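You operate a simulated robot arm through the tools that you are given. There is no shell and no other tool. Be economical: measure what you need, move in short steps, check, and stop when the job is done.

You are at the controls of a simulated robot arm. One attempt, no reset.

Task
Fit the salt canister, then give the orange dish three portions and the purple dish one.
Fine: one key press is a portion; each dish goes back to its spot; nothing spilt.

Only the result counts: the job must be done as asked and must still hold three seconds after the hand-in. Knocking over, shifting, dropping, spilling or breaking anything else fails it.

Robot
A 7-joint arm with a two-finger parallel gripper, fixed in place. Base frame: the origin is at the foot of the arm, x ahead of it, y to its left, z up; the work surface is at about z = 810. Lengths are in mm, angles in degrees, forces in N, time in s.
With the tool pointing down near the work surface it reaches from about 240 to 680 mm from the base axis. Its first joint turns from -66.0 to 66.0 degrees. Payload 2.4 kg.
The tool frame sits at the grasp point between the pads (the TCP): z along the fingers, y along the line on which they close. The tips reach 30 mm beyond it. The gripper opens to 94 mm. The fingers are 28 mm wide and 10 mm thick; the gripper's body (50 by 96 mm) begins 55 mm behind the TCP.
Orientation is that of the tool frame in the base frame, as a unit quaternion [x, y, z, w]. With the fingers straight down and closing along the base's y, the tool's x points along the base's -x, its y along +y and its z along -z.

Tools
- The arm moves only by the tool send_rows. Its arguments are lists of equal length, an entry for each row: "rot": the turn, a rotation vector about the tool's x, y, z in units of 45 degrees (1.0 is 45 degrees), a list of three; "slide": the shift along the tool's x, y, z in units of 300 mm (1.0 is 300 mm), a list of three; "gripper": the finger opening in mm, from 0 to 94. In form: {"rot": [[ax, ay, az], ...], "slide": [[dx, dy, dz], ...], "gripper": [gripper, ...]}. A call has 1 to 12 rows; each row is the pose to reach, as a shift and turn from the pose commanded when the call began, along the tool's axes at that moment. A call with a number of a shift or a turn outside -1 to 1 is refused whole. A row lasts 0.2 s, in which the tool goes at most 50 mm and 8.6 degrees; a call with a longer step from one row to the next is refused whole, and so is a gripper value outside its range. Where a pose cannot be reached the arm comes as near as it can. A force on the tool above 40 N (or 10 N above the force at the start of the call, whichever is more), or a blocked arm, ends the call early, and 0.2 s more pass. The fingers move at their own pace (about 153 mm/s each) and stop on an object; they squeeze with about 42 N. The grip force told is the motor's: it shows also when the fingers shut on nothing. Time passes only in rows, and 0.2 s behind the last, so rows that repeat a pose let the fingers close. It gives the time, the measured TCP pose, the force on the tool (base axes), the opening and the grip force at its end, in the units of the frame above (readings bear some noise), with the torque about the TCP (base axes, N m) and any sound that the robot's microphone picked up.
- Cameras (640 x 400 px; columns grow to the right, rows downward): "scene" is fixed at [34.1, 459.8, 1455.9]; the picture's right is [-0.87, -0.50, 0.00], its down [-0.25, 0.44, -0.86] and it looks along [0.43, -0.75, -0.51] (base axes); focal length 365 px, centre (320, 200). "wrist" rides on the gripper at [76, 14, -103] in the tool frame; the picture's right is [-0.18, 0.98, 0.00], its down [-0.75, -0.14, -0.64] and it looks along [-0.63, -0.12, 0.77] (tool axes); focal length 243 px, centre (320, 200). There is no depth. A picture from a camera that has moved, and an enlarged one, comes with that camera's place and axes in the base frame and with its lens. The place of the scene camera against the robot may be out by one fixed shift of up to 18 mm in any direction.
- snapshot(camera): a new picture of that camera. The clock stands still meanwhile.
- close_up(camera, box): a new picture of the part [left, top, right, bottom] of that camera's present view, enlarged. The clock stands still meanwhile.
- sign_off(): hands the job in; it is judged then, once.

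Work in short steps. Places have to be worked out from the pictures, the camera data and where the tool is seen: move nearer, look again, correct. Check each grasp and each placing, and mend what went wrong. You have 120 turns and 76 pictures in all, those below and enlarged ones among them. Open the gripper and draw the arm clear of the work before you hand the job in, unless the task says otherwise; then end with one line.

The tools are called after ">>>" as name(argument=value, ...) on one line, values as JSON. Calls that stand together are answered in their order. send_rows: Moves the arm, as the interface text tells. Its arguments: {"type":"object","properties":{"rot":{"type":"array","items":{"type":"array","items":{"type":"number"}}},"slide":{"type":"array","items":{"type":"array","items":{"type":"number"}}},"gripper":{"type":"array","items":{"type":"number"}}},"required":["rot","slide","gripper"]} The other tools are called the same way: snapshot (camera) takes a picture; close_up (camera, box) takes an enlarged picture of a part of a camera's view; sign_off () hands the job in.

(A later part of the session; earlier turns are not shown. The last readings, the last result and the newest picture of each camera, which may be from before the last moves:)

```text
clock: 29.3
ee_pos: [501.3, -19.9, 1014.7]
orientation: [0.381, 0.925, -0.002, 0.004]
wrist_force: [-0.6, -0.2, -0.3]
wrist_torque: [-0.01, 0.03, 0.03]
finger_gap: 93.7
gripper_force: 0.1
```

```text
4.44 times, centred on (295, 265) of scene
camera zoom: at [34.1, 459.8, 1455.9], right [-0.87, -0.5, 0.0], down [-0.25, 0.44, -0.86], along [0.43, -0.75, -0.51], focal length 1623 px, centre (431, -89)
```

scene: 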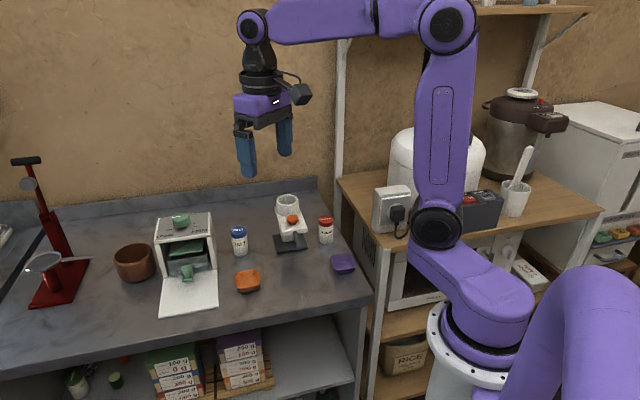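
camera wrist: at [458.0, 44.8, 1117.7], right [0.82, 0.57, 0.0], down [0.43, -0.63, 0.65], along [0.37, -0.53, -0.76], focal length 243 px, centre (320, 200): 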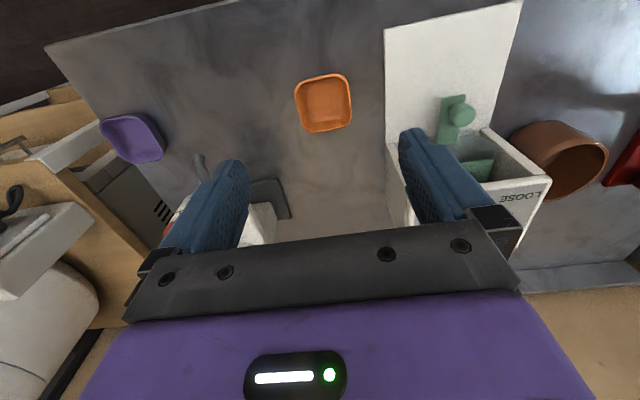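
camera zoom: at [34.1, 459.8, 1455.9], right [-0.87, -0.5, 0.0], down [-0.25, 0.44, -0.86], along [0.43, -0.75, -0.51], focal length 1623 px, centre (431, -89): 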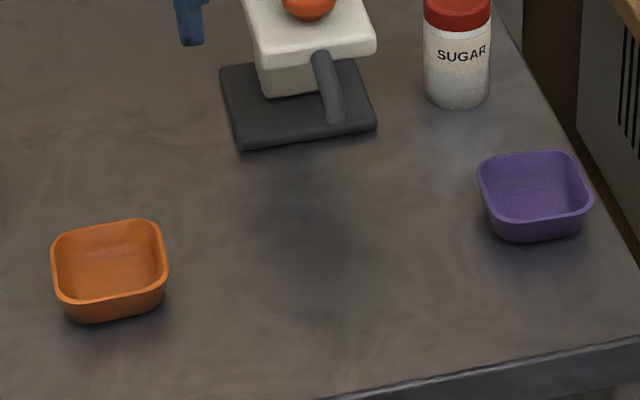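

The orange dish centre is ≈(519,-31), edges aligned at ~42°, rim around z≈832. I'll approach with the tool yawed ~2.7° and tilted 30° back, so the hand stays clear of the spout later.

>>> send_rows(rot=[[0.003, -0.133, 0.012], [0.006, -0.267, 0.023], [0.009, -0.4, 0.035], [0.0125, -0.533, 0.047], [0.0157, -0.6667, 0.0587]], slide=[[-0.007, 0.003, 0.05], [-0.014, 0.006, 0.1], [-0.021, 0.009, 0.16], [-0.028, 0.012, 0.22], [-0.035, 0.016, 0.283]], gripper=[94, 94, 94, 94, 94])

>>> snapshot(camera="wrist")

```text
clock: 30.5
ee_pos: [512.2, -24.6, 932.4]
orientation: [0.391, 0.882, -0.106, 0.24]
wrist_force: [0.5, -0.3, -0.5]
wrist_torque: [-0.02, -0.04, -0.01]
finger_gap: 94.1
gripper_force: 0.2
```

```text
35 pictures are left
camera wrist: at [444.7, 72.1, 984.3], right [0.83, 0.54, 0.09], down [0.12, -0.34, 0.93], along [0.54, -0.77, -0.34], focal length 243 px, centre (320, 200)
```

wrist: 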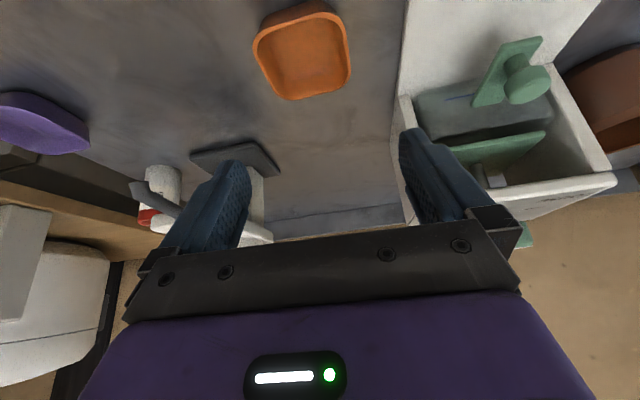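

Pose is right (30.5° tilt, closing axis (0.74,0.67)); the dish is centred between the fingers. Descend to TCP z≈846 and close.

>>> send_rows(rot=[[0, 0, 0], [0, 0, 0], [0, 0, 0], [0, 0, 0], [0, 0, 0], [0, 0, 0]], slide=[[0.06, 0, 0.1], [0.11, 0, 0.18], [0.14, 0, 0.227], [0.151, 0, 0.244], [0.151, 0, 0.244], [0.151, 0, 0.244]], gripper=[94, 94, 94, 94, 94, 94])

>>> snapshot(camera="wrist")

```text
clock: 31.9
ee_pos: [510.9, -20.6, 845.7]
orientation: [0.389, 0.883, -0.106, 0.241]
wrist_force: [-0.4, -0.3, -0.6]
wrist_torque: [0.0, -0.01, -0.01]
finger_gap: 93.9
gripper_force: 0.0
```

```text
34 pictures are left
camera wrist: at [442.8, 75.7, 898.3], right [0.83, 0.55, 0.09], down [0.11, -0.34, 0.94], along [0.54, -0.77, -0.34], focal length 243 px, centre (320, 200)
```

wrist: 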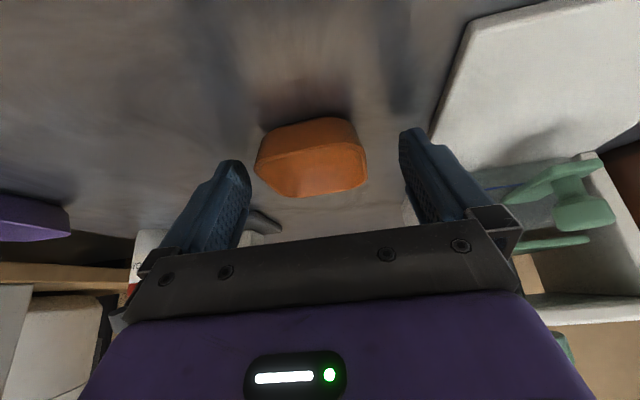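

The dish midline matches the grip midline to within ~2 mm. Close the gripper.

>>> send_rows(rot=[[0, 0, 0], [0, 0, 0], [0, 0, 0], [0, 0, 0]], slide=[[0, 0, 0], [0, 0, 0], [0, 0, 0], [0, 0, 0]], gripper=[75, 65, 40, 40])

```text
clock: 32.9
ee_pos: [509.6, -21.2, 846.7]
orientation: [0.389, 0.883, -0.106, 0.241]
wrist_force: [0.1, 0.2, 0.6]
wrist_torque: [0.01, 0.03, -0.01]
finger_gap: 40.2
gripper_force: 0.1
```

The fingers closed to 40 mm without resistance — they missed the dish. Look.

>>> snapshot(camera="wrist")

>>> close_up(camera="scene", box=[195, 220, 305, 310])

```text
33 pictures are left
camera wrist: at [442.7, 75.7, 898.4], right [0.83, 0.55, 0.09], down [0.12, -0.34, 0.93], along [0.54, -0.77, -0.34], focal length 243 px, centre (320, 200)
```

wrist: 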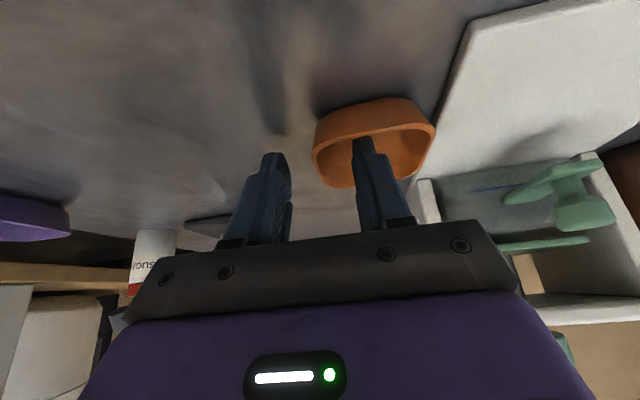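

```text
4.44 times, centred on (250, 265) of scene
camera zoom: at [34.1, 459.8, 1455.9], right [-0.87, -0.5, 0.0], down [-0.25, 0.44, -0.86], along [0.43, -0.75, -0.51], focal length 1623 px, centre (631, -89)
```

zoom: 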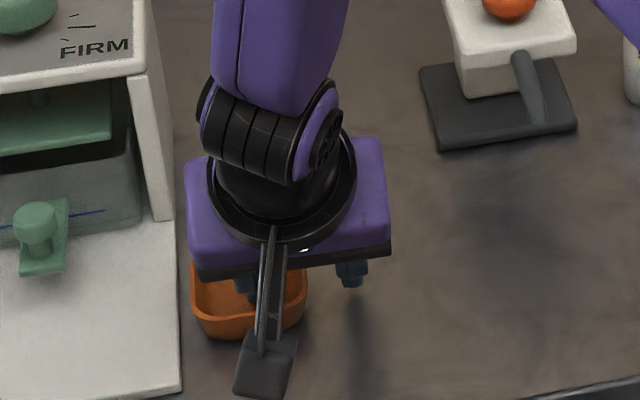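

The dish slipped sideways (+closing direction ~35 mm) with the right finger ending inside it; its walls are tapered. I'll lift straight out and plan a wall pinch with pads matched to the wall slope.

>>> send_rows(rot=[[0, 0, 0], [0, 0, 0], [0, 0, 0]], slide=[[-0.03, 0, -0.052], [-0.08, 0, -0.139], [-0.145, 0, -0.25]], gripper=[40, 40, 40])

>>> snapshot(camera="wrist")

```text
clock: 33.7
ee_pos: [506.1, -20.1, 934.3]
orientation: [0.39, 0.883, -0.106, 0.239]
wrist_force: [-0.3, -0.9, 0.8]
wrist_torque: [0.0, 0.0, -0.02]
finger_gap: 39.9
gripper_force: 0.1
```

```text
31 pictures are left
camera wrist: at [437.9, 77.1, 985.8], right [0.83, 0.55, 0.09], down [0.12, -0.34, 0.93], along [0.54, -0.77, -0.34], focal length 243 px, centre (320, 200)
```

wrist: 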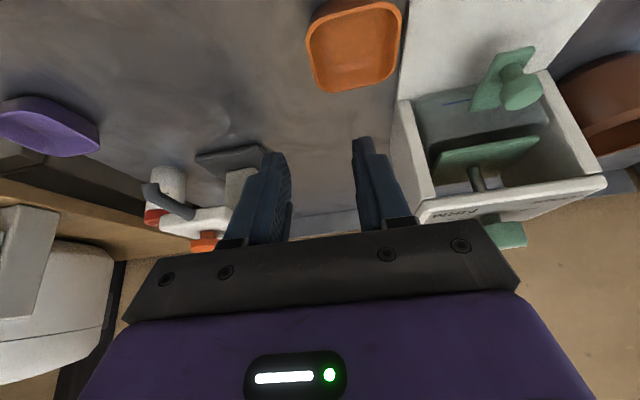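

>>> close_up(camera="wrist", box=[285, 0, 425, 105])

```text
3.81 times, centred on (355, 52) of wrist
camera zoom: at [437.9, 77.1, 985.8], right [0.83, 0.55, 0.09], down [0.12, -0.34, 0.93], along [0.54, -0.77, -0.34], focal length 924 px, centre (187, 762)
```

zoom: 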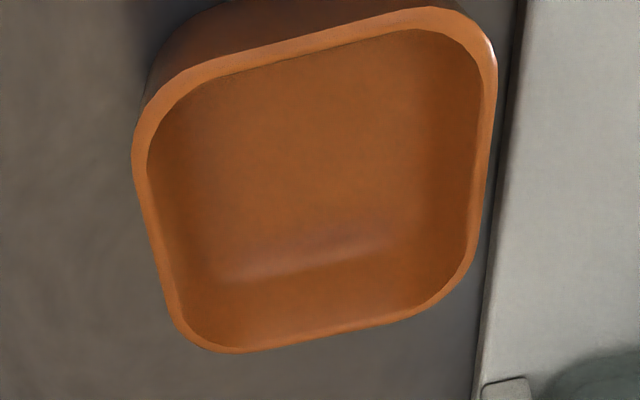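

The dish now stands at about (538.5,-8). I'll pinch its left wall (−closing side): reorient in place (10° back-tilt, 12° roll to match the taper) and open to 34 mm.

>>> send_rows(rot=[[-0.063, 0.1134, 0.0231], [-0.126, 0.2268, 0.0463], [-0.189, 0.34, 0.0695], [-0.2516, 0.4537, 0.0926], [-0.2516, 0.4537, 0.0926]], slide=[[0, 0, 0], [0, 0, 0], [0, 0, 0], [0, 0, 0], [0, 0, 0]], gripper=[34, 34, 34, 34, 34])

>>> close_up(camera="wrist", box=[240, 50, 440, 250])

```text
clock: 34.9
ee_pos: [510.4, -21.8, 935.3]
orientation: [0.408, 0.903, 0.061, 0.12]
wrist_force: [-0.2, -0.2, -0.2]
wrist_torque: [0.01, -0.01, 0.02]
finger_gap: 34.0
gripper_force: 0.0
```

```text
2.00 times, centred on (340, 150) of wrist
camera zoom: at [444.6, 43.8, 1024.6], right [0.83, 0.51, 0.24], down [0.21, -0.67, 0.72], along [0.52, -0.54, -0.66], focal length 485 px, centre (280, 300)
```

zoom: 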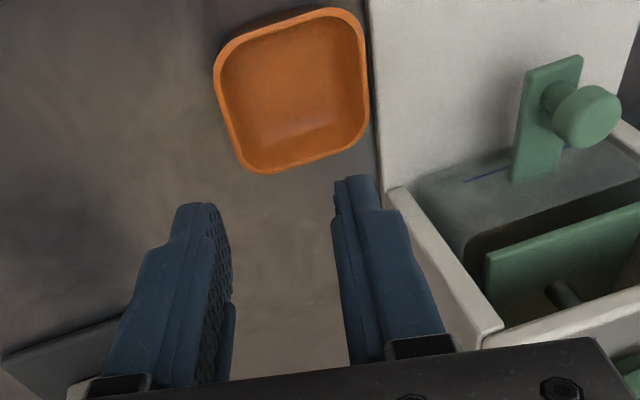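

Axes are as designed and the left wall is confirmed at ≈(514.5,-26.4). I lower to just above the rim and recheck.

>>> send_rows(rot=[[0, 0, 0], [0, 0, 0], [0, 0, 0]], slide=[[0.02, -0.02, 0.08], [0.035, -0.04, 0.16], [0.05, -0.056, 0.2145]], gripper=[34, 34, 34])

>>> close_up(camera="wrist", box=[240, 80, 420, 240])

```text
clock: 35.7
ee_pos: [503.1, -21.1, 865.8]
orientation: [0.409, 0.903, 0.061, 0.12]
wrist_force: [0.7, 0.6, -0.4]
wrist_torque: [0.03, -0.03, 0.0]
finger_gap: 34.1
gripper_force: 0.3
```

```text
2.50 times, centred on (330, 160) of wrist
camera zoom: at [438.2, 45.4, 956.4], right [0.83, 0.51, 0.24], down [0.21, -0.67, 0.72], along [0.52, -0.54, -0.66], focal length 606 px, centre (295, 300)
```

zoom: 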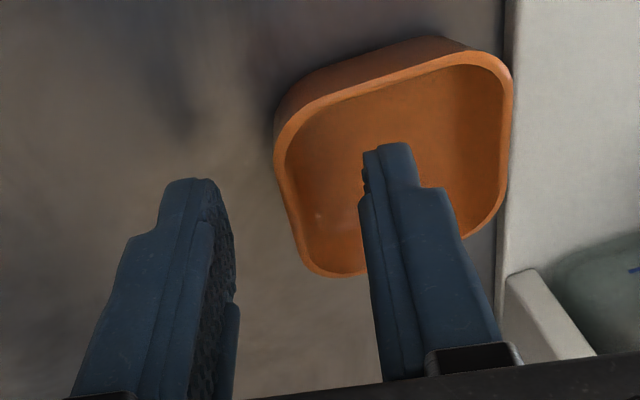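

The wall lies between the fingers. Lower the last 17 mm and close gently.

>>> send_rows(rot=[[0, 0, 0], [0, 0, 0], [0, 0, 0], [0, 0, 0], [0, 0, 0], [0, 0, 0], [0, 0, 0]], slide=[[0.002, -0.002, 0.028], [0.004, -0.0045, 0.056], [0.004, -0.0045, 0.056], [0.004, -0.0045, 0.056], [0.004, -0.0045, 0.056], [0.004, -0.0045, 0.056], [0.004, -0.0045, 0.056]], gripper=[34, 34, 20, 10, 0, 0, 0])

>>> close_up(camera="wrist", box=[240, 80, 420, 240])

```text
clock: 37.3
ee_pos: [507.1, -20.4, 849.6]
orientation: [0.409, 0.903, 0.061, 0.121]
wrist_force: [-0.3, 0.0, 0.1]
wrist_torque: [-0.01, 0.01, 0.03]
finger_gap: 2.0
gripper_force: 36.8
```

```text
2.50 times, centred on (330, 160) of wrist
camera zoom: at [442.0, 45.7, 939.7], right [0.83, 0.51, 0.24], down [0.21, -0.67, 0.72], along [0.52, -0.54, -0.66], focal length 606 px, centre (295, 300)
```

zoom: 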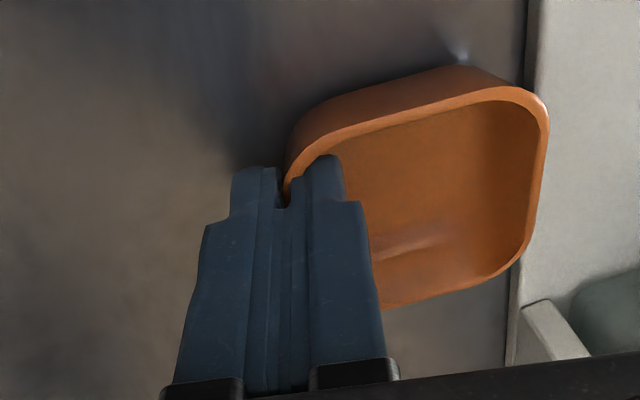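

Pinched: 2 mm wall, 37 N. Lift 15–20 mm and check that the dish hangs level.

>>> send_rows(rot=[[0, 0, 0], [0, 0, 0], [0, 0, 0]], slide=[[-0.004, 0.005, -0.022], [-0.008, 0.01, -0.044], [-0.011, 0.0139, -0.0643]], gripper=[0, 0, 0])

>>> close_up(camera="scene", box=[195, 220, 305, 310])

```text
clock: 38.1
ee_pos: [509.4, -20.7, 869.1]
orientation: [0.407, 0.903, 0.061, 0.121]
wrist_force: [0.6, -0.7, -0.6]
wrist_torque: [-0.03, 0.04, 0.0]
finger_gap: 1.9
gripper_force: 36.6
```

```text
4.44 times, centred on (250, 265) of scene
camera zoom: at [34.1, 459.8, 1455.9], right [-0.87, -0.5, 0.0], down [-0.25, 0.44, -0.86], along [0.43, -0.75, -0.51], focal length 1623 px, centre (631, -89)
```

zoom: 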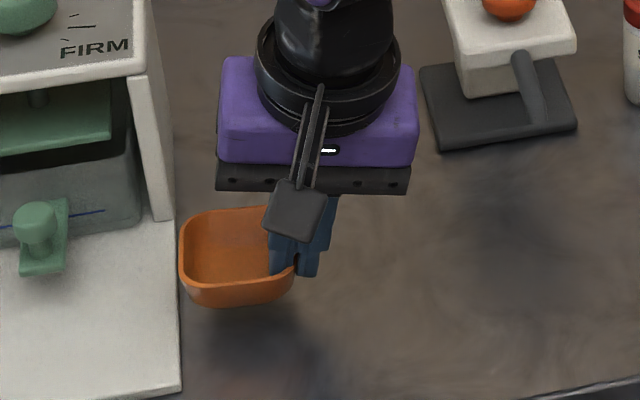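

The dish hangs about level. I carry it low to a waiting position ~60 mm short of the spout and look at the spout from there.

>>> send_rows(rot=[[0, 0, 0], [0, 0, 0], [0, 0, 0], [0, 0, 0], [0, 0, 0], [0, 0, 0]], slide=[[0.02, -0.08, -0.021], [0.052, -0.18, -0.047], [0.084, -0.3, -0.079], [0.117, -0.42, -0.111], [0.145, -0.52, -0.137], [0.162, -0.576, -0.152]], gripper=[0, 0, 0, 0, 0, 0])

>>> snapshot(camera="wrist")

>>> close_up(camera="scene", box=[225, 220, 365, 310])

```text
clock: 39.5
ee_pos: [343.4, -97.6, 864.6]
orientation: [0.41, 0.902, 0.061, 0.121]
wrist_force: [1.2, -0.2, -0.8]
wrist_torque: [-0.05, 0.03, -0.01]
finger_gap: 1.9
gripper_force: 36.9
```

```text
25 pictures are left
camera wrist: at [278.9, -31.3, 956.1], right [0.83, 0.51, 0.24], down [0.21, -0.67, 0.72], along [0.52, -0.54, -0.66], focal length 243 px, centre (320, 200)
```

wrist: 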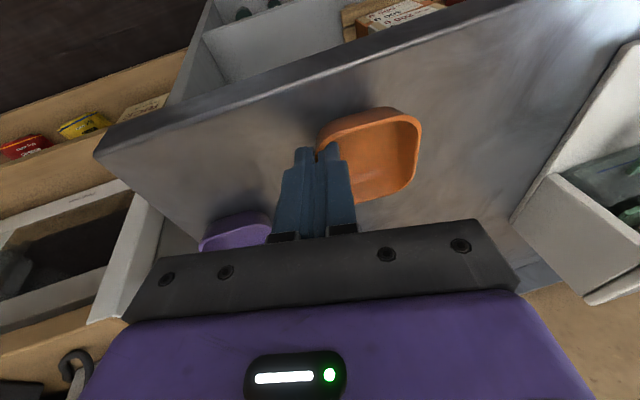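

```text
4.44 times, centred on (295, 265) of scene
camera zoom: at [34.1, 459.8, 1455.9], right [-0.87, -0.5, 0.0], down [-0.25, 0.44, -0.86], along [0.43, -0.75, -0.51], focal length 1623 px, centre (431, -89)
```

zoom: 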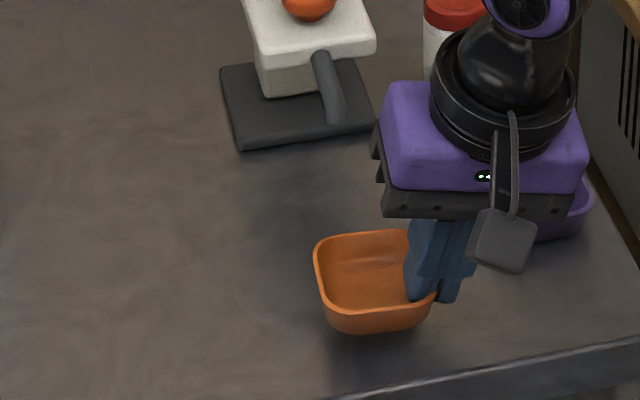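

From several views the outlet is ≈(430,-134,897). I lower the dish to ~5 mm above the bench and slide it under the spout, slightly off-centre so the hand stays clear.

>>> send_rows(rot=[[0, 0, 0], [0, 0, 0], [0, 0, 0], [0, 0, 0]], slide=[[0.0053, -0.0067, 0.031], [-0.075, -0.006, 0.045], [-0.15, -0.005, 0.058], [-0.2117, -0.0043, 0.069]], gripper=[0, 0, 0, 0])

>>> close_up(camera="scene", box=[250, 200, 350, 290])

```text
clock: 40.5
ee_pos: [387.9, -146.0, 858.2]
orientation: [0.408, 0.903, 0.061, 0.12]
wrist_force: [0.5, 0.0, 0.0]
wrist_torque: [-0.04, -0.01, -0.03]
finger_gap: 1.9
gripper_force: 36.3
```

```text
4.44 times, centred on (300, 245) of scene
camera zoom: at [34.1, 459.8, 1455.9], right [-0.87, -0.5, 0.0], down [-0.25, 0.44, -0.86], along [0.43, -0.75, -0.51], focal length 1623 px, centre (409, 0)
```

zoom: 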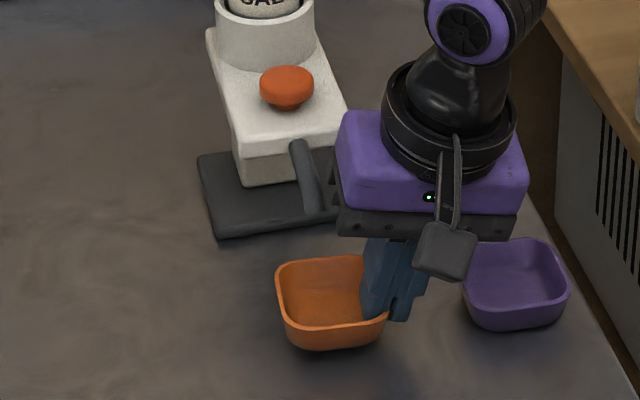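

The landing point is ~16 mm from the dish centre toward the head; I shift the dish 7 mm more toward the head and lower it to the bench.

>>> send_rows(rot=[[0, 0, 0], [0, 0, 0], [0, 0, 0], [0, 0, 0]], slide=[[-0.023, 0, 0.004], [-0.0205, -0.003, 0.018], [-0.019, -0.005, 0.026], [-0.0183, -0.0058, 0.031]], gripper=[0, 0, 0, 0])

```text
clock: 41.5
ee_pos: [390.5, -149.8, 851.3]
orientation: [0.408, 0.903, 0.061, 0.12]
wrist_force: [-0.8, 0.1, -0.4]
wrist_torque: [-0.04, 0.03, 0.01]
finger_gap: 1.9
gripper_force: 37.2
```

Lower the last bit, release with a small opening, lift out and back away.

>>> send_rows(rot=[[0, 0, 0], [0, 0, 0], [0, 0, 0], [0, 0, 0], [0, 0, 0], [0, 0, 0], [0, 0, 0], [0, 0, 0]], slide=[[0.0008, -0.001, 0.005], [0.0008, -0.001, 0.005], [0.0008, -0.001, 0.005], [-0.004, 0.005, -0.025], [-0.012, 0.015, -0.067], [0.06, 0.015, -0.085], [0.16, 0.015, -0.1], [0.2, 0.04, -0.2]], gripper=[0, 12, 24, 24, 24, 24, 24, 24])

>>> close_up(camera="scene", box=[250, 200, 350, 290])

```text
clock: 43.3
ee_pos: [344.3, -99.0, 902.5]
orientation: [0.41, 0.902, 0.061, 0.12]
wrist_force: [0.2, 0.5, -0.1]
wrist_torque: [-0.05, 0.03, 0.0]
finger_gap: 23.9
gripper_force: 0.1
```

```text
4.44 times, centred on (300, 245) of scene
camera zoom: at [34.2, 459.8, 1455.9], right [-0.87, -0.5, 0.0], down [-0.25, 0.44, -0.86], along [0.43, -0.75, -0.51], focal length 1623 px, centre (409, 0)
```

zoom: 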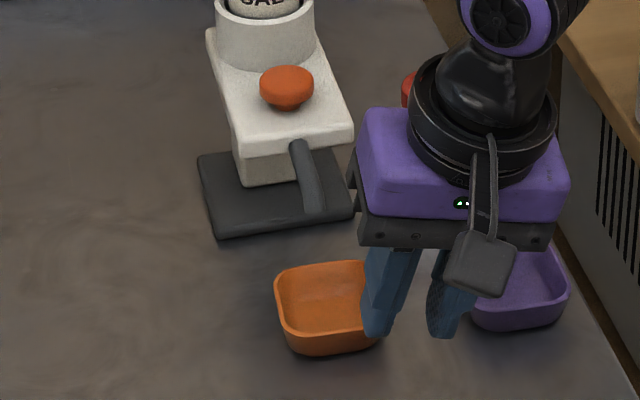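

The orange dish stands under the spout (about 10 mm off-centre, well inside). Now I rise, straighten the tool, close the fingers and go above the key.

>>> send_rows(rot=[[0.09, 0.075, -0.0075], [0.18, 0.15, -0.015], [0.2663, 0.2215, -0.0225], [0.2663, 0.2215, -0.0225], [0.2663, 0.2215, -0.0225], [0.2663, 0.2215, -0.0225], [0.2663, 0.2215, -0.0225], [0.2663, 0.2215, -0.0225]], slide=[[-0.02, 0.025, -0.12], [-0.04, 0.05, -0.23], [-0.0557, 0.0694, -0.321], [-0.18, 0.105, -0.29], [-0.3, 0.14, -0.263], [-0.43, 0.177, -0.232], [-0.5557, 0.2127, -0.2035], [-0.5557, 0.2127, -0.2035]], gripper=[10, 0, 0, 0, 0, 0, 0, 0])

>>> snapshot(camera="wrist")

```text
clock: 45.1
ee_pos: [483.5, -184.8, 1001.5]
orientation: [0.403, 0.915, 0.001, 0.0]
wrist_force: [0.3, -0.8, 1.0]
wrist_torque: [0.01, 0.0, -0.02]
finger_gap: 0.0
gripper_force: 33.0
```

```text
21 pictures are left
camera wrist: at [443.1, -118.5, 1105.3], right [0.85, 0.53, 0.0], down [0.4, -0.65, 0.64], along [0.34, -0.54, -0.77], focal length 243 px, centre (320, 200)
```

wrist: 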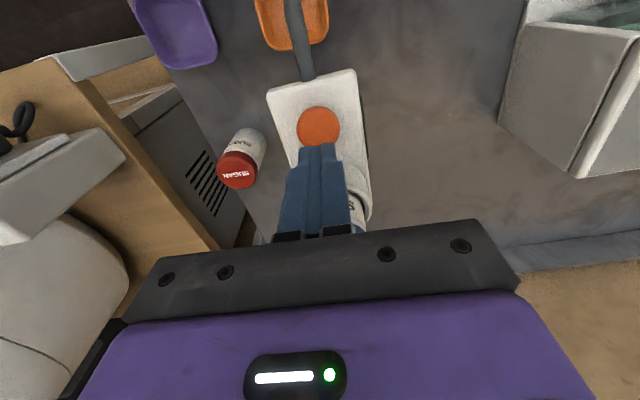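

The key is 5 mm from my tip position toward the spout side; I correct and lower to just above the key.

>>> send_rows(rot=[[0, 0, 0], [0, 0, 0], [0, 0, 0]], slide=[[0.015, 0.006, 0.03], [0.015, 0.006, 0.07], [0.015, 0.006, 0.095]], gripper=[0, 0, 0])

>>> close_up(camera="scene", box=[260, 180, 340, 290])

```text
clock: 45.9
ee_pos: [481.8, -180.0, 972.1]
orientation: [0.404, 0.915, 0.001, -0.001]
wrist_force: [0.2, 0.0, 0.4]
wrist_torque: [-0.04, -0.01, 0.02]
finger_gap: 0.0
gripper_force: 33.1
```

```text
3.64 times, centred on (300, 235) of scene
camera zoom: at [34.1, 459.8, 1455.9], right [-0.87, -0.5, 0.0], down [-0.25, 0.44, -0.86], along [0.43, -0.75, -0.51], focal length 1328 px, centre (393, 73)
```

zoom: 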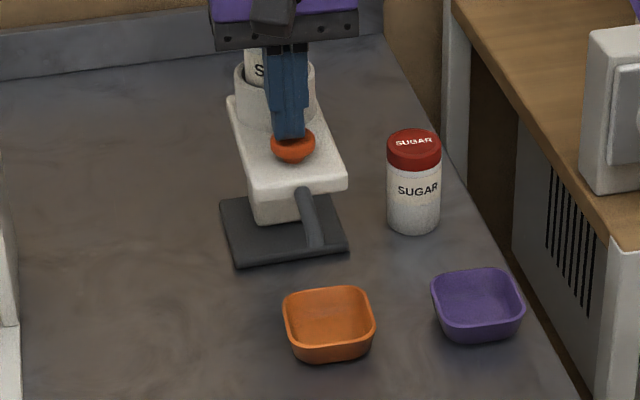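

Dish and key look right. I press down in small steps to learn the key's travel.

>>> send_rows(rot=[[0, 0, 0], [0, 0, 0], [0, 0, 0], [0, 0, 0]], slide=[[0, 0, 0.01], [0, 0, 0.018], [0, 0, 0.026], [0, 0, 0.034]], gripper=[0, 0, 0, 0])

```text
clock: 46.9
ee_pos: [480.2, -179.4, 963.0]
orientation: [0.405, 0.915, 0.0, -0.001]
wrist_force: [-0.5, 0.2, 3.6]
wrist_torque: [-0.02, 0.0, 0.02]
finger_gap: 0.0
gripper_force: 32.9
heard: click
```

A click was heard: first press. I hold briefly, release fully and check the dish.

>>> send_rows(rot=[[0, 0, 0], [0, 0, 0], [0, 0, 0], [0, 0, 0], [0, 0, 0]], slide=[[0, 0, 0], [0, 0, -0.02], [0, 0, -0.038], [0, 0, -0.038], [0, 0, -0.038]], gripper=[0, 0, 0, 0, 0])

>>> close_up(camera="scene", box=[275, 235, 335, 285])

```text
clock: 48.1
ee_pos: [478.3, -180.5, 974.2]
orientation: [0.405, 0.915, 0.001, 0.0]
wrist_force: [0.6, 0.2, 0.2]
wrist_torque: [0.0, 0.01, -0.04]
finger_gap: 0.1
gripper_force: 32.9
```

```text
8.00 times, centred on (305, 260) of scene
camera zoom: at [34.1, 459.8, 1455.9], right [-0.87, -0.5, 0.0], down [-0.25, 0.44, -0.86], along [0.43, -0.75, -0.51], focal length 2922 px, centre (440, -280)
```

zoom: 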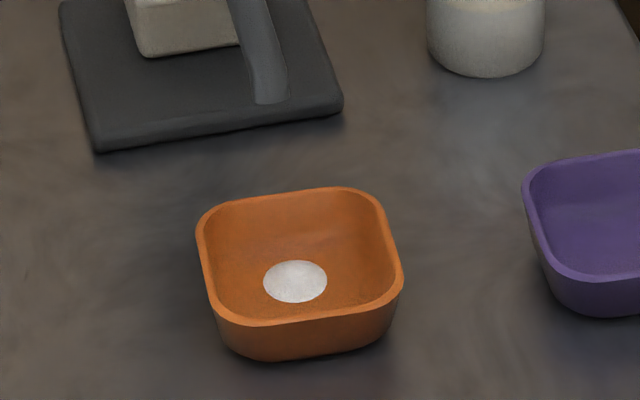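

A neat portion lies in the dish. Second press the same way.

>>> send_rows(rot=[[0, 0, 0], [0, 0, 0], [0, 0, 0], [0, 0, 0], [0, 0, 0], [0, 0, 0], [0, 0, 0], [0, 0, 0]], slide=[[0, 0, 0.012], [0, 0, 0.022], [0, 0, 0.03], [0, 0, 0.038], [0, 0, 0.038], [0, 0, 0.018], [0, 0, 0], [0, 0, 0]], gripper=[0, 0, 0, 0, 0, 0, 0, 0])

```text
clock: 49.9
ee_pos: [478.7, -180.1, 974.5]
orientation: [0.404, 0.915, 0.0, -0.001]
wrist_force: [0.1, -0.7, -0.8]
wrist_torque: [0.02, 0.02, -0.03]
finger_gap: 0.0
gripper_force: 33.1
heard: click
```

One click again. Third press.

>>> send_rows(rot=[[0, 0, 0], [0, 0, 0], [0, 0, 0], [0, 0, 0], [0, 0, 0], [0, 0, 0], [0, 0, 0], [0, 0, 0]], slide=[[0, 0, 0.012], [0, 0, 0.022], [0, 0, 0.03], [0, 0, 0.038], [0, 0, 0.038], [0, 0, 0.018], [0, 0, 0], [0, 0, 0]], gripper=[0, 0, 0, 0, 0, 0, 0, 0])

>>> close_up(camera="scene", box=[275, 235, 335, 285])

```text
clock: 51.7
ee_pos: [479.8, -178.8, 974.4]
orientation: [0.404, 0.915, 0.001, -0.001]
wrist_force: [-0.5, -0.7, -1.2]
wrist_torque: [-0.01, -0.03, 0.01]
finger_gap: 0.0
gripper_force: 33.4
heard: click
```

```text
8.00 times, centred on (305, 260) of scene
camera zoom: at [34.1, 459.8, 1455.9], right [-0.87, -0.5, 0.0], down [-0.25, 0.44, -0.86], along [0.43, -0.75, -0.51], focal length 2922 px, centre (440, -280)
```

zoom: 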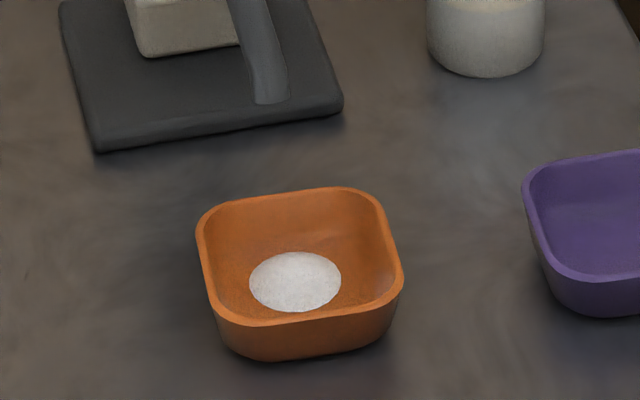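

Three portions in the orange dish. I retreat the same way back: rise, move off, and take the pinch orientation again with a 16 mm opening.

>>> send_rows(rot=[[0, 0, 0], [0, 0, 0], [0, 0, 0], [-0.09, -0.075, 0.0075], [-0.18, -0.15, 0.015], [-0.2663, -0.2215, 0.0225], [-0.2663, -0.2215, 0.0225]], slide=[[0, 0, -0.09], [0.12, -0.035, -0.09], [0.25, -0.077, -0.09], [0.38, -0.117, -0.09], [0.5017, -0.1553, -0.05], [0.5017, -0.1553, 0.1], [0.5017, -0.1553, 0.2]], gripper=[0, 0, 0, 0, 16, 16, 16])

```text
clock: 53.5
ee_pos: [368.5, -56.9, 915.6]
orientation: [0.337, 0.932, 0.071, 0.114]
wrist_force: [0.9, -0.3, -0.7]
wrist_torque: [-0.02, 0.04, 0.01]
finger_gap: 16.2
gripper_force: 0.0
out of reach, approached as far as the arm can: row 5
stopped in row 7: the arm was blocked; the commanded pose is now the measured one
```

The arm ran into a joint limit on that path; nothing was touched. From here I correct the yaw by 9° and move to a staging point 40 mm behind the dish grasp.

>>> send_rows(rot=[[0.011, -0.015, 0.063], [0.022, -0.03, 0.126], [0.034, -0.044, 0.19], [0.034, -0.044, 0.19]], slide=[[-0.039, -0.06, -0.02], [-0.08, -0.12, -0.02], [-0.118, -0.178, 0.016], [-0.118, -0.178, 0.016]], gripper=[16, 16, 16, 16])

```text
clock: 54.5
ee_pos: [362.0, -121.4, 903.3]
orientation: [0.409, 0.903, 0.06, 0.12]
wrist_force: [0.8, -0.3, 0.2]
wrist_torque: [-0.04, 0.01, 0.0]
finger_gap: 15.8
gripper_force: 0.0
```

Back in the right orientation. Move in to just above the wall and check.

>>> send_rows(rot=[[0, 0, 0], [0, 0, 0], [0, 0, 0]], slide=[[-0.05, -0.007, 0.056], [-0.1137, -0.016, 0.128], [-0.1137, -0.016, 0.128]], gripper=[16, 16, 16])

>>> close_up(camera="wrist", box=[240, 80, 420, 240])

```text
clock: 55.3
ee_pos: [391.7, -149.5, 872.1]
orientation: [0.41, 0.902, 0.061, 0.12]
wrist_force: [-0.2, 0.5, -0.4]
wrist_torque: [0.0, 0.02, 0.02]
finger_gap: 16.0
gripper_force: 0.1
```

```text
2.50 times, centred on (330, 160) of wrist
camera zoom: at [326.4, -82.8, 962.6], right [0.83, 0.51, 0.23], down [0.21, -0.67, 0.72], along [0.52, -0.54, -0.66], focal length 606 px, centre (295, 300)
```

zoom: 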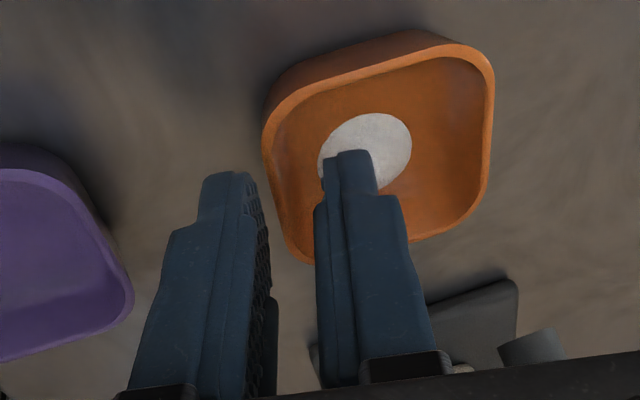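

The wall is between the fingers and the salt mostly clear. Lower 22 mm and pinch.

>>> send_rows(rot=[[0, 0, 0], [0, 0, 0], [0, 0, 0], [0, 0, 0], [0, 0, 0], [0, 0, 0]], slide=[[0.005, -0.006, 0.023], [0.01, -0.013, 0.048], [0.014, -0.0188, 0.0697], [0.014, -0.0188, 0.0697], [0.014, -0.0188, 0.0697], [0.014, -0.0188, 0.0697]], gripper=[16, 16, 16, 8, 0, 0])

>>> close_up(camera="wrist", box=[240, 80, 420, 240])

```text
clock: 56.7
ee_pos: [390.2, -150.1, 852.3]
orientation: [0.41, 0.902, 0.059, 0.119]
wrist_force: [0.6, -0.9, 0.4]
wrist_torque: [0.03, 0.06, 0.01]
finger_gap: 1.9
gripper_force: 36.8
```

```text
2.50 times, centred on (330, 160) of wrist
camera zoom: at [325.0, -84.2, 942.0], right [0.83, 0.51, 0.23], down [0.21, -0.67, 0.72], along [0.52, -0.54, -0.66], focal length 606 px, centre (295, 300)
```

zoom: 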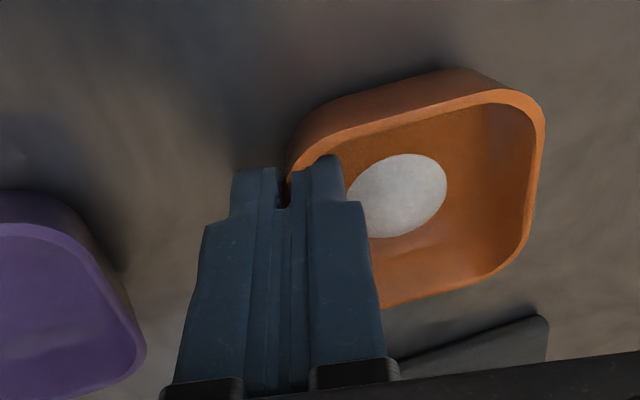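

Pinched well, salt intact. I lift 8 mm, back out away from the spout, and carry it gently to the original spot.

>>> send_rows(rot=[[0, 0, 0], [0, 0, 0], [0, 0, 0], [0, 0, 0], [0, 0, 0], [0, 0, 0], [0, 0, 0], [0, 0, 0], [0, 0, 0], [0, 0, 0], [0, 0, 0]], slide=[[-0.0045, 0.0056, -0.0257], [0.061, 0.0056, -0.037], [0.1268, 0.0056, -0.0484], [0.1294, 0.083, -0.0322], [0.132, 0.16, -0.016], [0.1346, 0.237, 0.0003], [0.1372, 0.3142, 0.0165], [0.1398, 0.3913, 0.0327], [0.1423, 0.4684, 0.0489], [0.057, 0.4684, 0.0637], [0.057, 0.4684, 0.0637]], gripper=[0, 0, 0, 0, 0, 0, 0, 0, 0, 0, 0])

>>> close_up(camera="scene", box=[225, 220, 365, 310])

```text
clock: 59.1
ee_pos: [485.5, -42.4, 860.2]
orientation: [0.41, 0.902, 0.061, 0.12]
wrist_force: [-0.4, -1.2, -1.3]
wrist_torque: [0.0, 0.02, -0.03]
finger_gap: 1.8
gripper_force: 37.0
```

```text
4.44 times, centred on (295, 265) of scene
camera zoom: at [34.1, 459.8, 1455.9], right [-0.87, -0.5, 0.0], down [-0.25, 0.44, -0.86], along [0.43, -0.75, -0.51], focal length 1623 px, centre (431, -89)
```

zoom: 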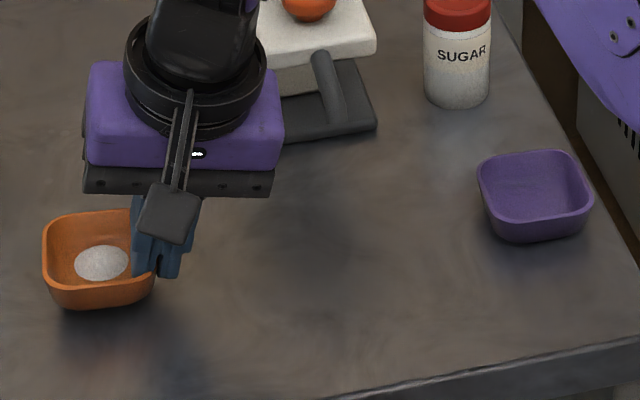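

The spot differs by only ~4 mm from the original image position; I correct by (−2.8, −2.8) mm while lowering to the bench.

>>> send_rows(rot=[[0, 0, 0], [0, 0, 0], [0, 0, 0], [0, 0, 0]], slide=[[0.002, -0.012, 0.002], [0.003, -0.016, 0.014], [0.0037, -0.0188, 0.0247], [0.0037, -0.0188, 0.0247]], gripper=[0, 0, 0, 0])

>>> close_up(camera="scene", box=[225, 220, 365, 310])

```text
clock: 60.1
ee_pos: [482.6, -47.7, 851.9]
orientation: [0.408, 0.903, 0.061, 0.12]
wrist_force: [-4.3, 1.6, 10.6]
wrist_torque: [0.06, 0.1, -0.01]
finger_gap: 2.0
gripper_force: 37.1
```

```text
4.44 times, centred on (295, 265) of scene
camera zoom: at [33.8, 459.9, 1455.9], right [-0.87, -0.5, 0.0], down [-0.25, 0.44, -0.86], along [0.43, -0.75, -0.51], focal length 1623 px, centre (431, -89)
```

zoom: 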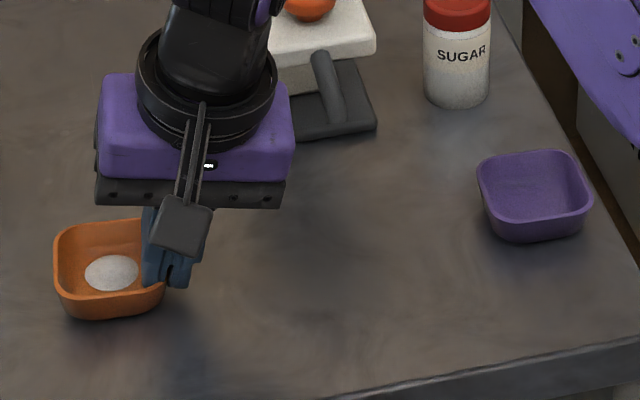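

Matches the original position within ~1 mm and it rests on the bench. Release and lift straight out.

>>> send_rows(rot=[[0, 0, 0], [0, 0, 0], [0, 0, 0], [0, 0, 0], [0, 0, 0], [0, 0, 0], [0, 0, 0]], slide=[[0, 0, 0], [0, 0, 0], [-0.0033, 0.0042, -0.0193], [-0.0117, 0.0146, -0.0675], [-0.0334, 0.0416, -0.193], [-0.05, 0.0624, -0.29], [-0.05, 0.0624, -0.29]], gripper=[6, 14, 14, 14, 14, 16, 16])

>>> close_up(camera="scene", box=[225, 220, 365, 310])

>>> snapshot(camera="wrist")

```text
clock: 61.7
ee_pos: [482.3, -51.6, 941.5]
orientation: [0.409, 0.903, 0.06, 0.119]
wrist_force: [0.6, -0.7, -0.2]
wrist_torque: [0.03, 0.0, -0.02]
finger_gap: 16.2
gripper_force: 0.1
```

```text
4.44 times, centred on (295, 265) of scene
camera zoom: at [34.1, 459.8, 1455.9], right [-0.87, -0.5, 0.0], down [-0.25, 0.44, -0.86], along [0.43, -0.75, -0.51], focal length 1623 px, centre (431, -89)
```

zoom: 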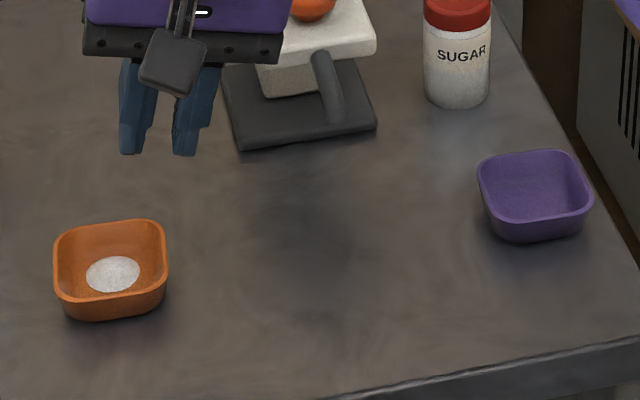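

```text
12 pictures are left
camera wrist: at [417.1, 15.0, 1031.8], right [0.83, 0.51, 0.23], down [0.21, -0.67, 0.72], along [0.52, -0.54, -0.66], focal length 243 px, centre (320, 200)
```

wrist: 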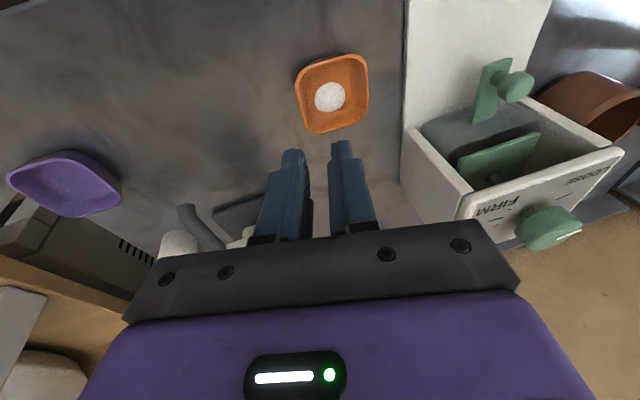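

The orange dish is back exactly where it was, with its salt. Next I view the purple dish from above with the tool vertical; the side table is close on its right, so I'll likely pinch its left (+closing) wall.

>>> send_rows(rot=[[0, 0, 0], [0.09, 0.075, -0.0075], [0.18, 0.15, -0.015], [0.2663, 0.2215, -0.0225], [0.2663, 0.2215, -0.0225], [0.2663, 0.2215, -0.0225]], slide=[[-0.0223, 0.0278, -0.1285], [-0.038, -0.103, -0.154], [-0.053, -0.234, -0.18], [-0.069, -0.365, -0.205], [-0.084, -0.4962, -0.2312], [-0.084, -0.4962, -0.2312]], gripper=[16, 16, 16, 16, 16, 16])

>>> close_up(camera="wrist", box=[200, 50, 400, 200])

```text
clock: 63.1
ee_pos: [371.1, -165.0, 981.4]
orientation: [0.404, 0.915, 0.0, -0.002]
wrist_force: [0.1, -0.5, 0.6]
wrist_torque: [0.03, 0.03, 0.0]
finger_gap: 15.9
gripper_force: 0.0
```

```text
2.67 times, centred on (300, 125) of wrist
camera zoom: at [330.4, -99.2, 1085.4], right [0.85, 0.53, 0.0], down [0.4, -0.65, 0.64], along [0.34, -0.55, -0.77], focal length 647 px, centre (373, 400)
```

zoom: 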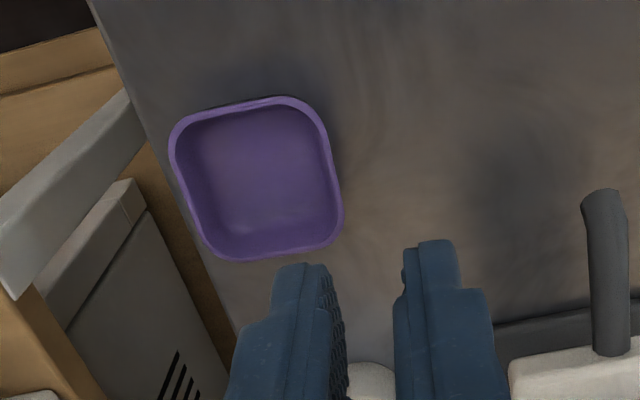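

Purple dish centre ≈(345,-208.5), yaw ≈42°. I take the mirrored pinch pose (roll +12°, tilt −10°) over its +c wall, at about 30 mm above grasp height.

>>> send_rows(rot=[[0.0665, -0.0554, -0.0058], [0.133, -0.111, -0.0116], [0.2, -0.166, -0.0174], [0.2661, -0.2217, -0.0233], [0.2661, -0.2217, -0.0233]], slide=[[-0.004, -0.012, 0.09], [-0.008, -0.024, 0.18], [-0.012, -0.037, 0.27], [-0.0157, -0.049, 0.338], [-0.0157, -0.049, 0.338]], gripper=[24, 24, 24, 24, 24])

>>> close_up(camera="wrist", box=[220, 60, 420, 230])

```text
clock: 64.3
ee_pos: [365.6, -179.7, 879.7]
orientation: [0.393, 0.91, -0.129, 0.036]
wrist_force: [0.8, 0.8, 0.1]
wrist_torque: [0.01, 0.01, -0.03]
finger_gap: 24.1
gripper_force: 0.1
```

```text
2.35 times, centred on (320, 145) of wrist
camera zoom: at [327.7, -88.7, 964.0], right [0.84, 0.52, -0.17], down [0.44, -0.45, 0.77], along [0.32, -0.73, -0.61], focal length 571 px, centre (320, 329)
```

zoom: 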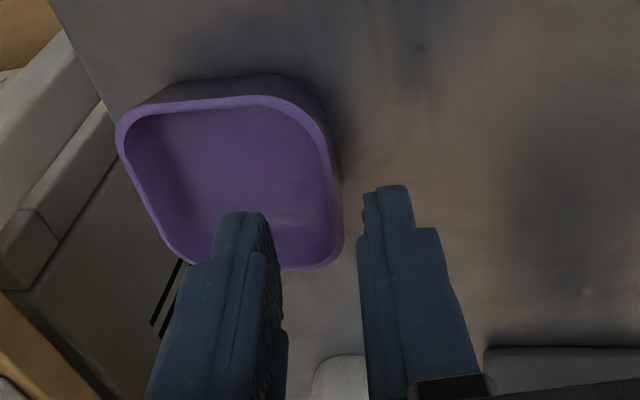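

The +c wall is between the fingers and geometry matches. Descend and pinch.

>>> send_rows(rot=[[0, 0, 0], [0, 0, 0], [0, 0, 0], [0, 0, 0], [0, 0, 0], [0, 0, 0], [0, 0, 0]], slide=[[0.012, 0.009, 0.047], [0.02, 0.014, 0.075], [0.0247, 0.018, 0.0947], [0.0247, 0.018, 0.0947], [0.0247, 0.018, 0.0947], [0.0247, 0.018, 0.0947], [0.0247, 0.018, 0.0947]], gripper=[24, 24, 24, 16, 8, 0, 0])

```text
clock: 65.9
ee_pos: [362.8, -177.8, 850.6]
orientation: [0.392, 0.91, -0.13, 0.035]
wrist_force: [0.2, 0.1, -0.4]
wrist_torque: [-0.04, -0.03, -0.02]
finger_gap: 2.1
gripper_force: 36.7
```

Purple dish pinched (2.1 mm). I lift 8 mm, back off, carry along +c and approach the spout partway.

>>> send_rows(rot=[[0, 0, 0], [0, 0, 0], [0, 0, 0], [0, 0, 0], [0, 0, 0], [0, 0, 0], [0, 0, 0], [0, 0, 0]], slide=[[-0.0045, -0.0055, -0.0257], [0.061, -0.0055, -0.037], [0.127, -0.0055, -0.0484], [0.1238, 0.0831, -0.0668], [0.1205, 0.1717, -0.0852], [0.1173, 0.2602, -0.1036], [0.114, 0.3488, -0.122], [0.05, 0.3488, -0.111]], gripper=[0, 0, 0, 0, 0, 0, 0, 0])

>>> close_up(camera="scene", box=[250, 200, 350, 290])

```text
clock: 67.7
ee_pos: [428.0, -90.3, 858.6]
orientation: [0.392, 0.91, -0.13, 0.036]
wrist_force: [0.7, 0.8, -0.4]
wrist_torque: [0.04, -0.03, -0.02]
finger_gap: 1.9
gripper_force: 37.1
```

```text
4.44 times, centred on (300, 245) of scene
camera zoom: at [34.1, 459.9, 1455.9], right [-0.87, -0.5, 0.0], down [-0.25, 0.44, -0.86], along [0.43, -0.75, -0.51], focal length 1623 px, centre (409, 0)
```

zoom: 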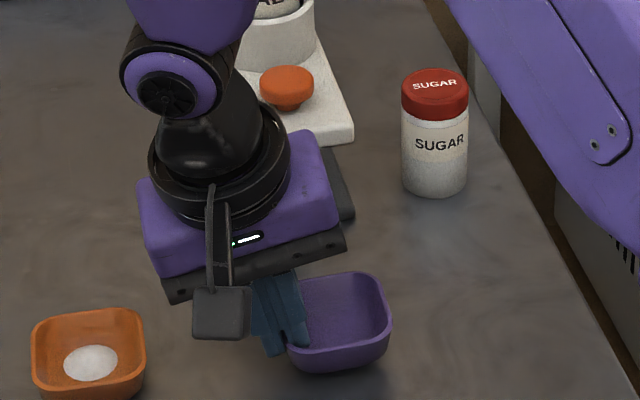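

Position agrees with plan: ~20 mm more toward the head. Complete the approach and check before lowering.

>>> send_rows(rot=[[0, 0, 0], [0, 0, 0], [0, 0, 0]], slide=[[-0.033, 0, 0.0057], [-0.066, 0, 0.0114], [-0.066, 0, 0.0114]], gripper=[0, 0, 0])

>>> close_up(camera="scene", box=[250, 200, 350, 290])

```text
clock: 68.5
ee_pos: [443.4, -103.8, 857.2]
orientation: [0.392, 0.91, -0.13, 0.036]
wrist_force: [0.1, 0.0, 0.0]
wrist_torque: [0.02, -0.01, 0.01]
finger_gap: 2.0
gripper_force: 36.0
```

```text
4.44 times, centred on (300, 245) of scene
camera zoom: at [34.1, 459.8, 1455.9], right [-0.87, -0.5, 0.0], down [-0.25, 0.44, -0.86], along [0.43, -0.75, -0.51], focal length 1623 px, centre (409, 0)
```

zoom: 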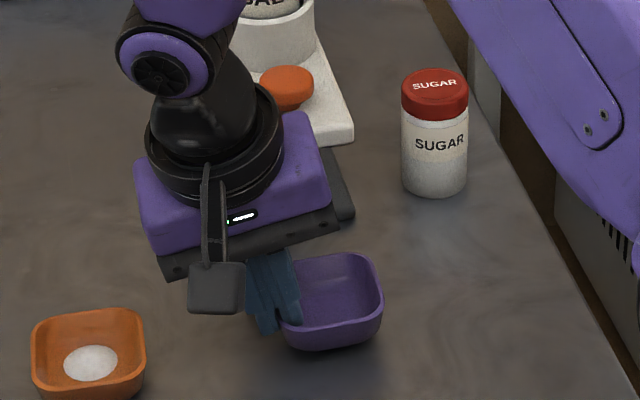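

The dish will be centred under the landing point. Lower, release, lift out and back away.

>>> send_rows(rot=[[0, 0, 0], [0, 0, 0], [0, 0, 0], [0, 0, 0], [0, 0, 0], [0, 0, 0], [0, 0, 0], [0, 0, 0]], slide=[[0.002, 0.0024, 0.0115], [0.0039, 0.0048, 0.0225], [0.0039, 0.0048, 0.0225], [0.0039, 0.0048, 0.0225], [-0.002, -0.0025, -0.012], [-0.0083, -0.0104, -0.0483], [0.09, -0.0104, -0.0653], [0.189, -0.0104, -0.0823]], gripper=[0, 0, 10, 20, 20, 20, 20, 20])

>>> close_up(camera="scene", box=[250, 200, 350, 290])

```text
clock: 70.3
ee_pos: [400.6, -58.3, 872.8]
orientation: [0.393, 0.91, -0.13, 0.036]
wrist_force: [-0.8, -0.4, -0.5]
wrist_torque: [0.01, 0.01, 0.04]
finger_gap: 20.2
gripper_force: 0.2
```

```text
4.44 times, centred on (300, 245) of scene
camera zoom: at [34.2, 459.8, 1455.9], right [-0.87, -0.5, 0.0], down [-0.25, 0.44, -0.86], along [0.43, -0.75, -0.51], focal length 1623 px, centre (409, 0)
```

zoom: 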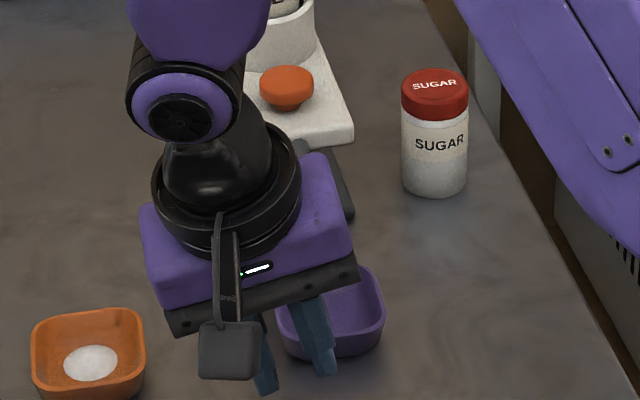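

Purple dish is in place. Rise, straighten, close fingers and go above the key.

>>> send_rows(rot=[[-0.0665, 0.0554, 0.0058], [-0.133, 0.111, 0.0116], [-0.2, 0.166, 0.0174], [-0.2661, 0.2217, 0.0233], [-0.2661, 0.2217, 0.0233], [-0.2661, 0.2217, 0.0233], [-0.2661, 0.2217, 0.0233], [-0.2661, 0.2217, 0.0233]], slide=[[-0.0238, -0.0294, -0.1372], [-0.0475, -0.0588, -0.2745], [-0.0713, -0.0882, -0.4117], [-0.19, -0.107, -0.387], [-0.306, -0.125, -0.363], [-0.424, -0.144, -0.339], [-0.5413, -0.1622, -0.3147], [-0.5413, -0.1622, -0.3147]], gripper=[10, 0, 0, 0, 0, 0, 0, 0])

>>> close_up(camera="scene", box=[260, 180, 340, 290])

```text
clock: 72.1
ee_pos: [483.6, -179.4, 1000.5]
orientation: [0.405, 0.914, 0.001, -0.001]
wrist_force: [-0.3, 0.1, 0.7]
wrist_torque: [0.0, -0.05, -0.04]
finger_gap: 0.2
gripper_force: 32.8
```

```text
3.64 times, centred on (300, 235) of scene
camera zoom: at [34.1, 459.8, 1455.9], right [-0.87, -0.5, 0.0], down [-0.25, 0.44, -0.86], along [0.43, -0.75, -0.51], focal length 1328 px, centre (393, 73)
```

zoom: 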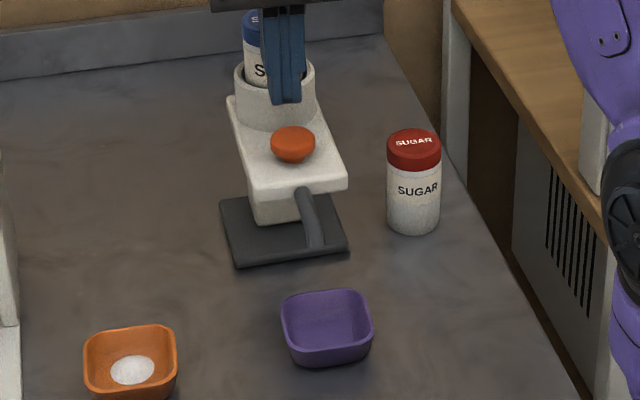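

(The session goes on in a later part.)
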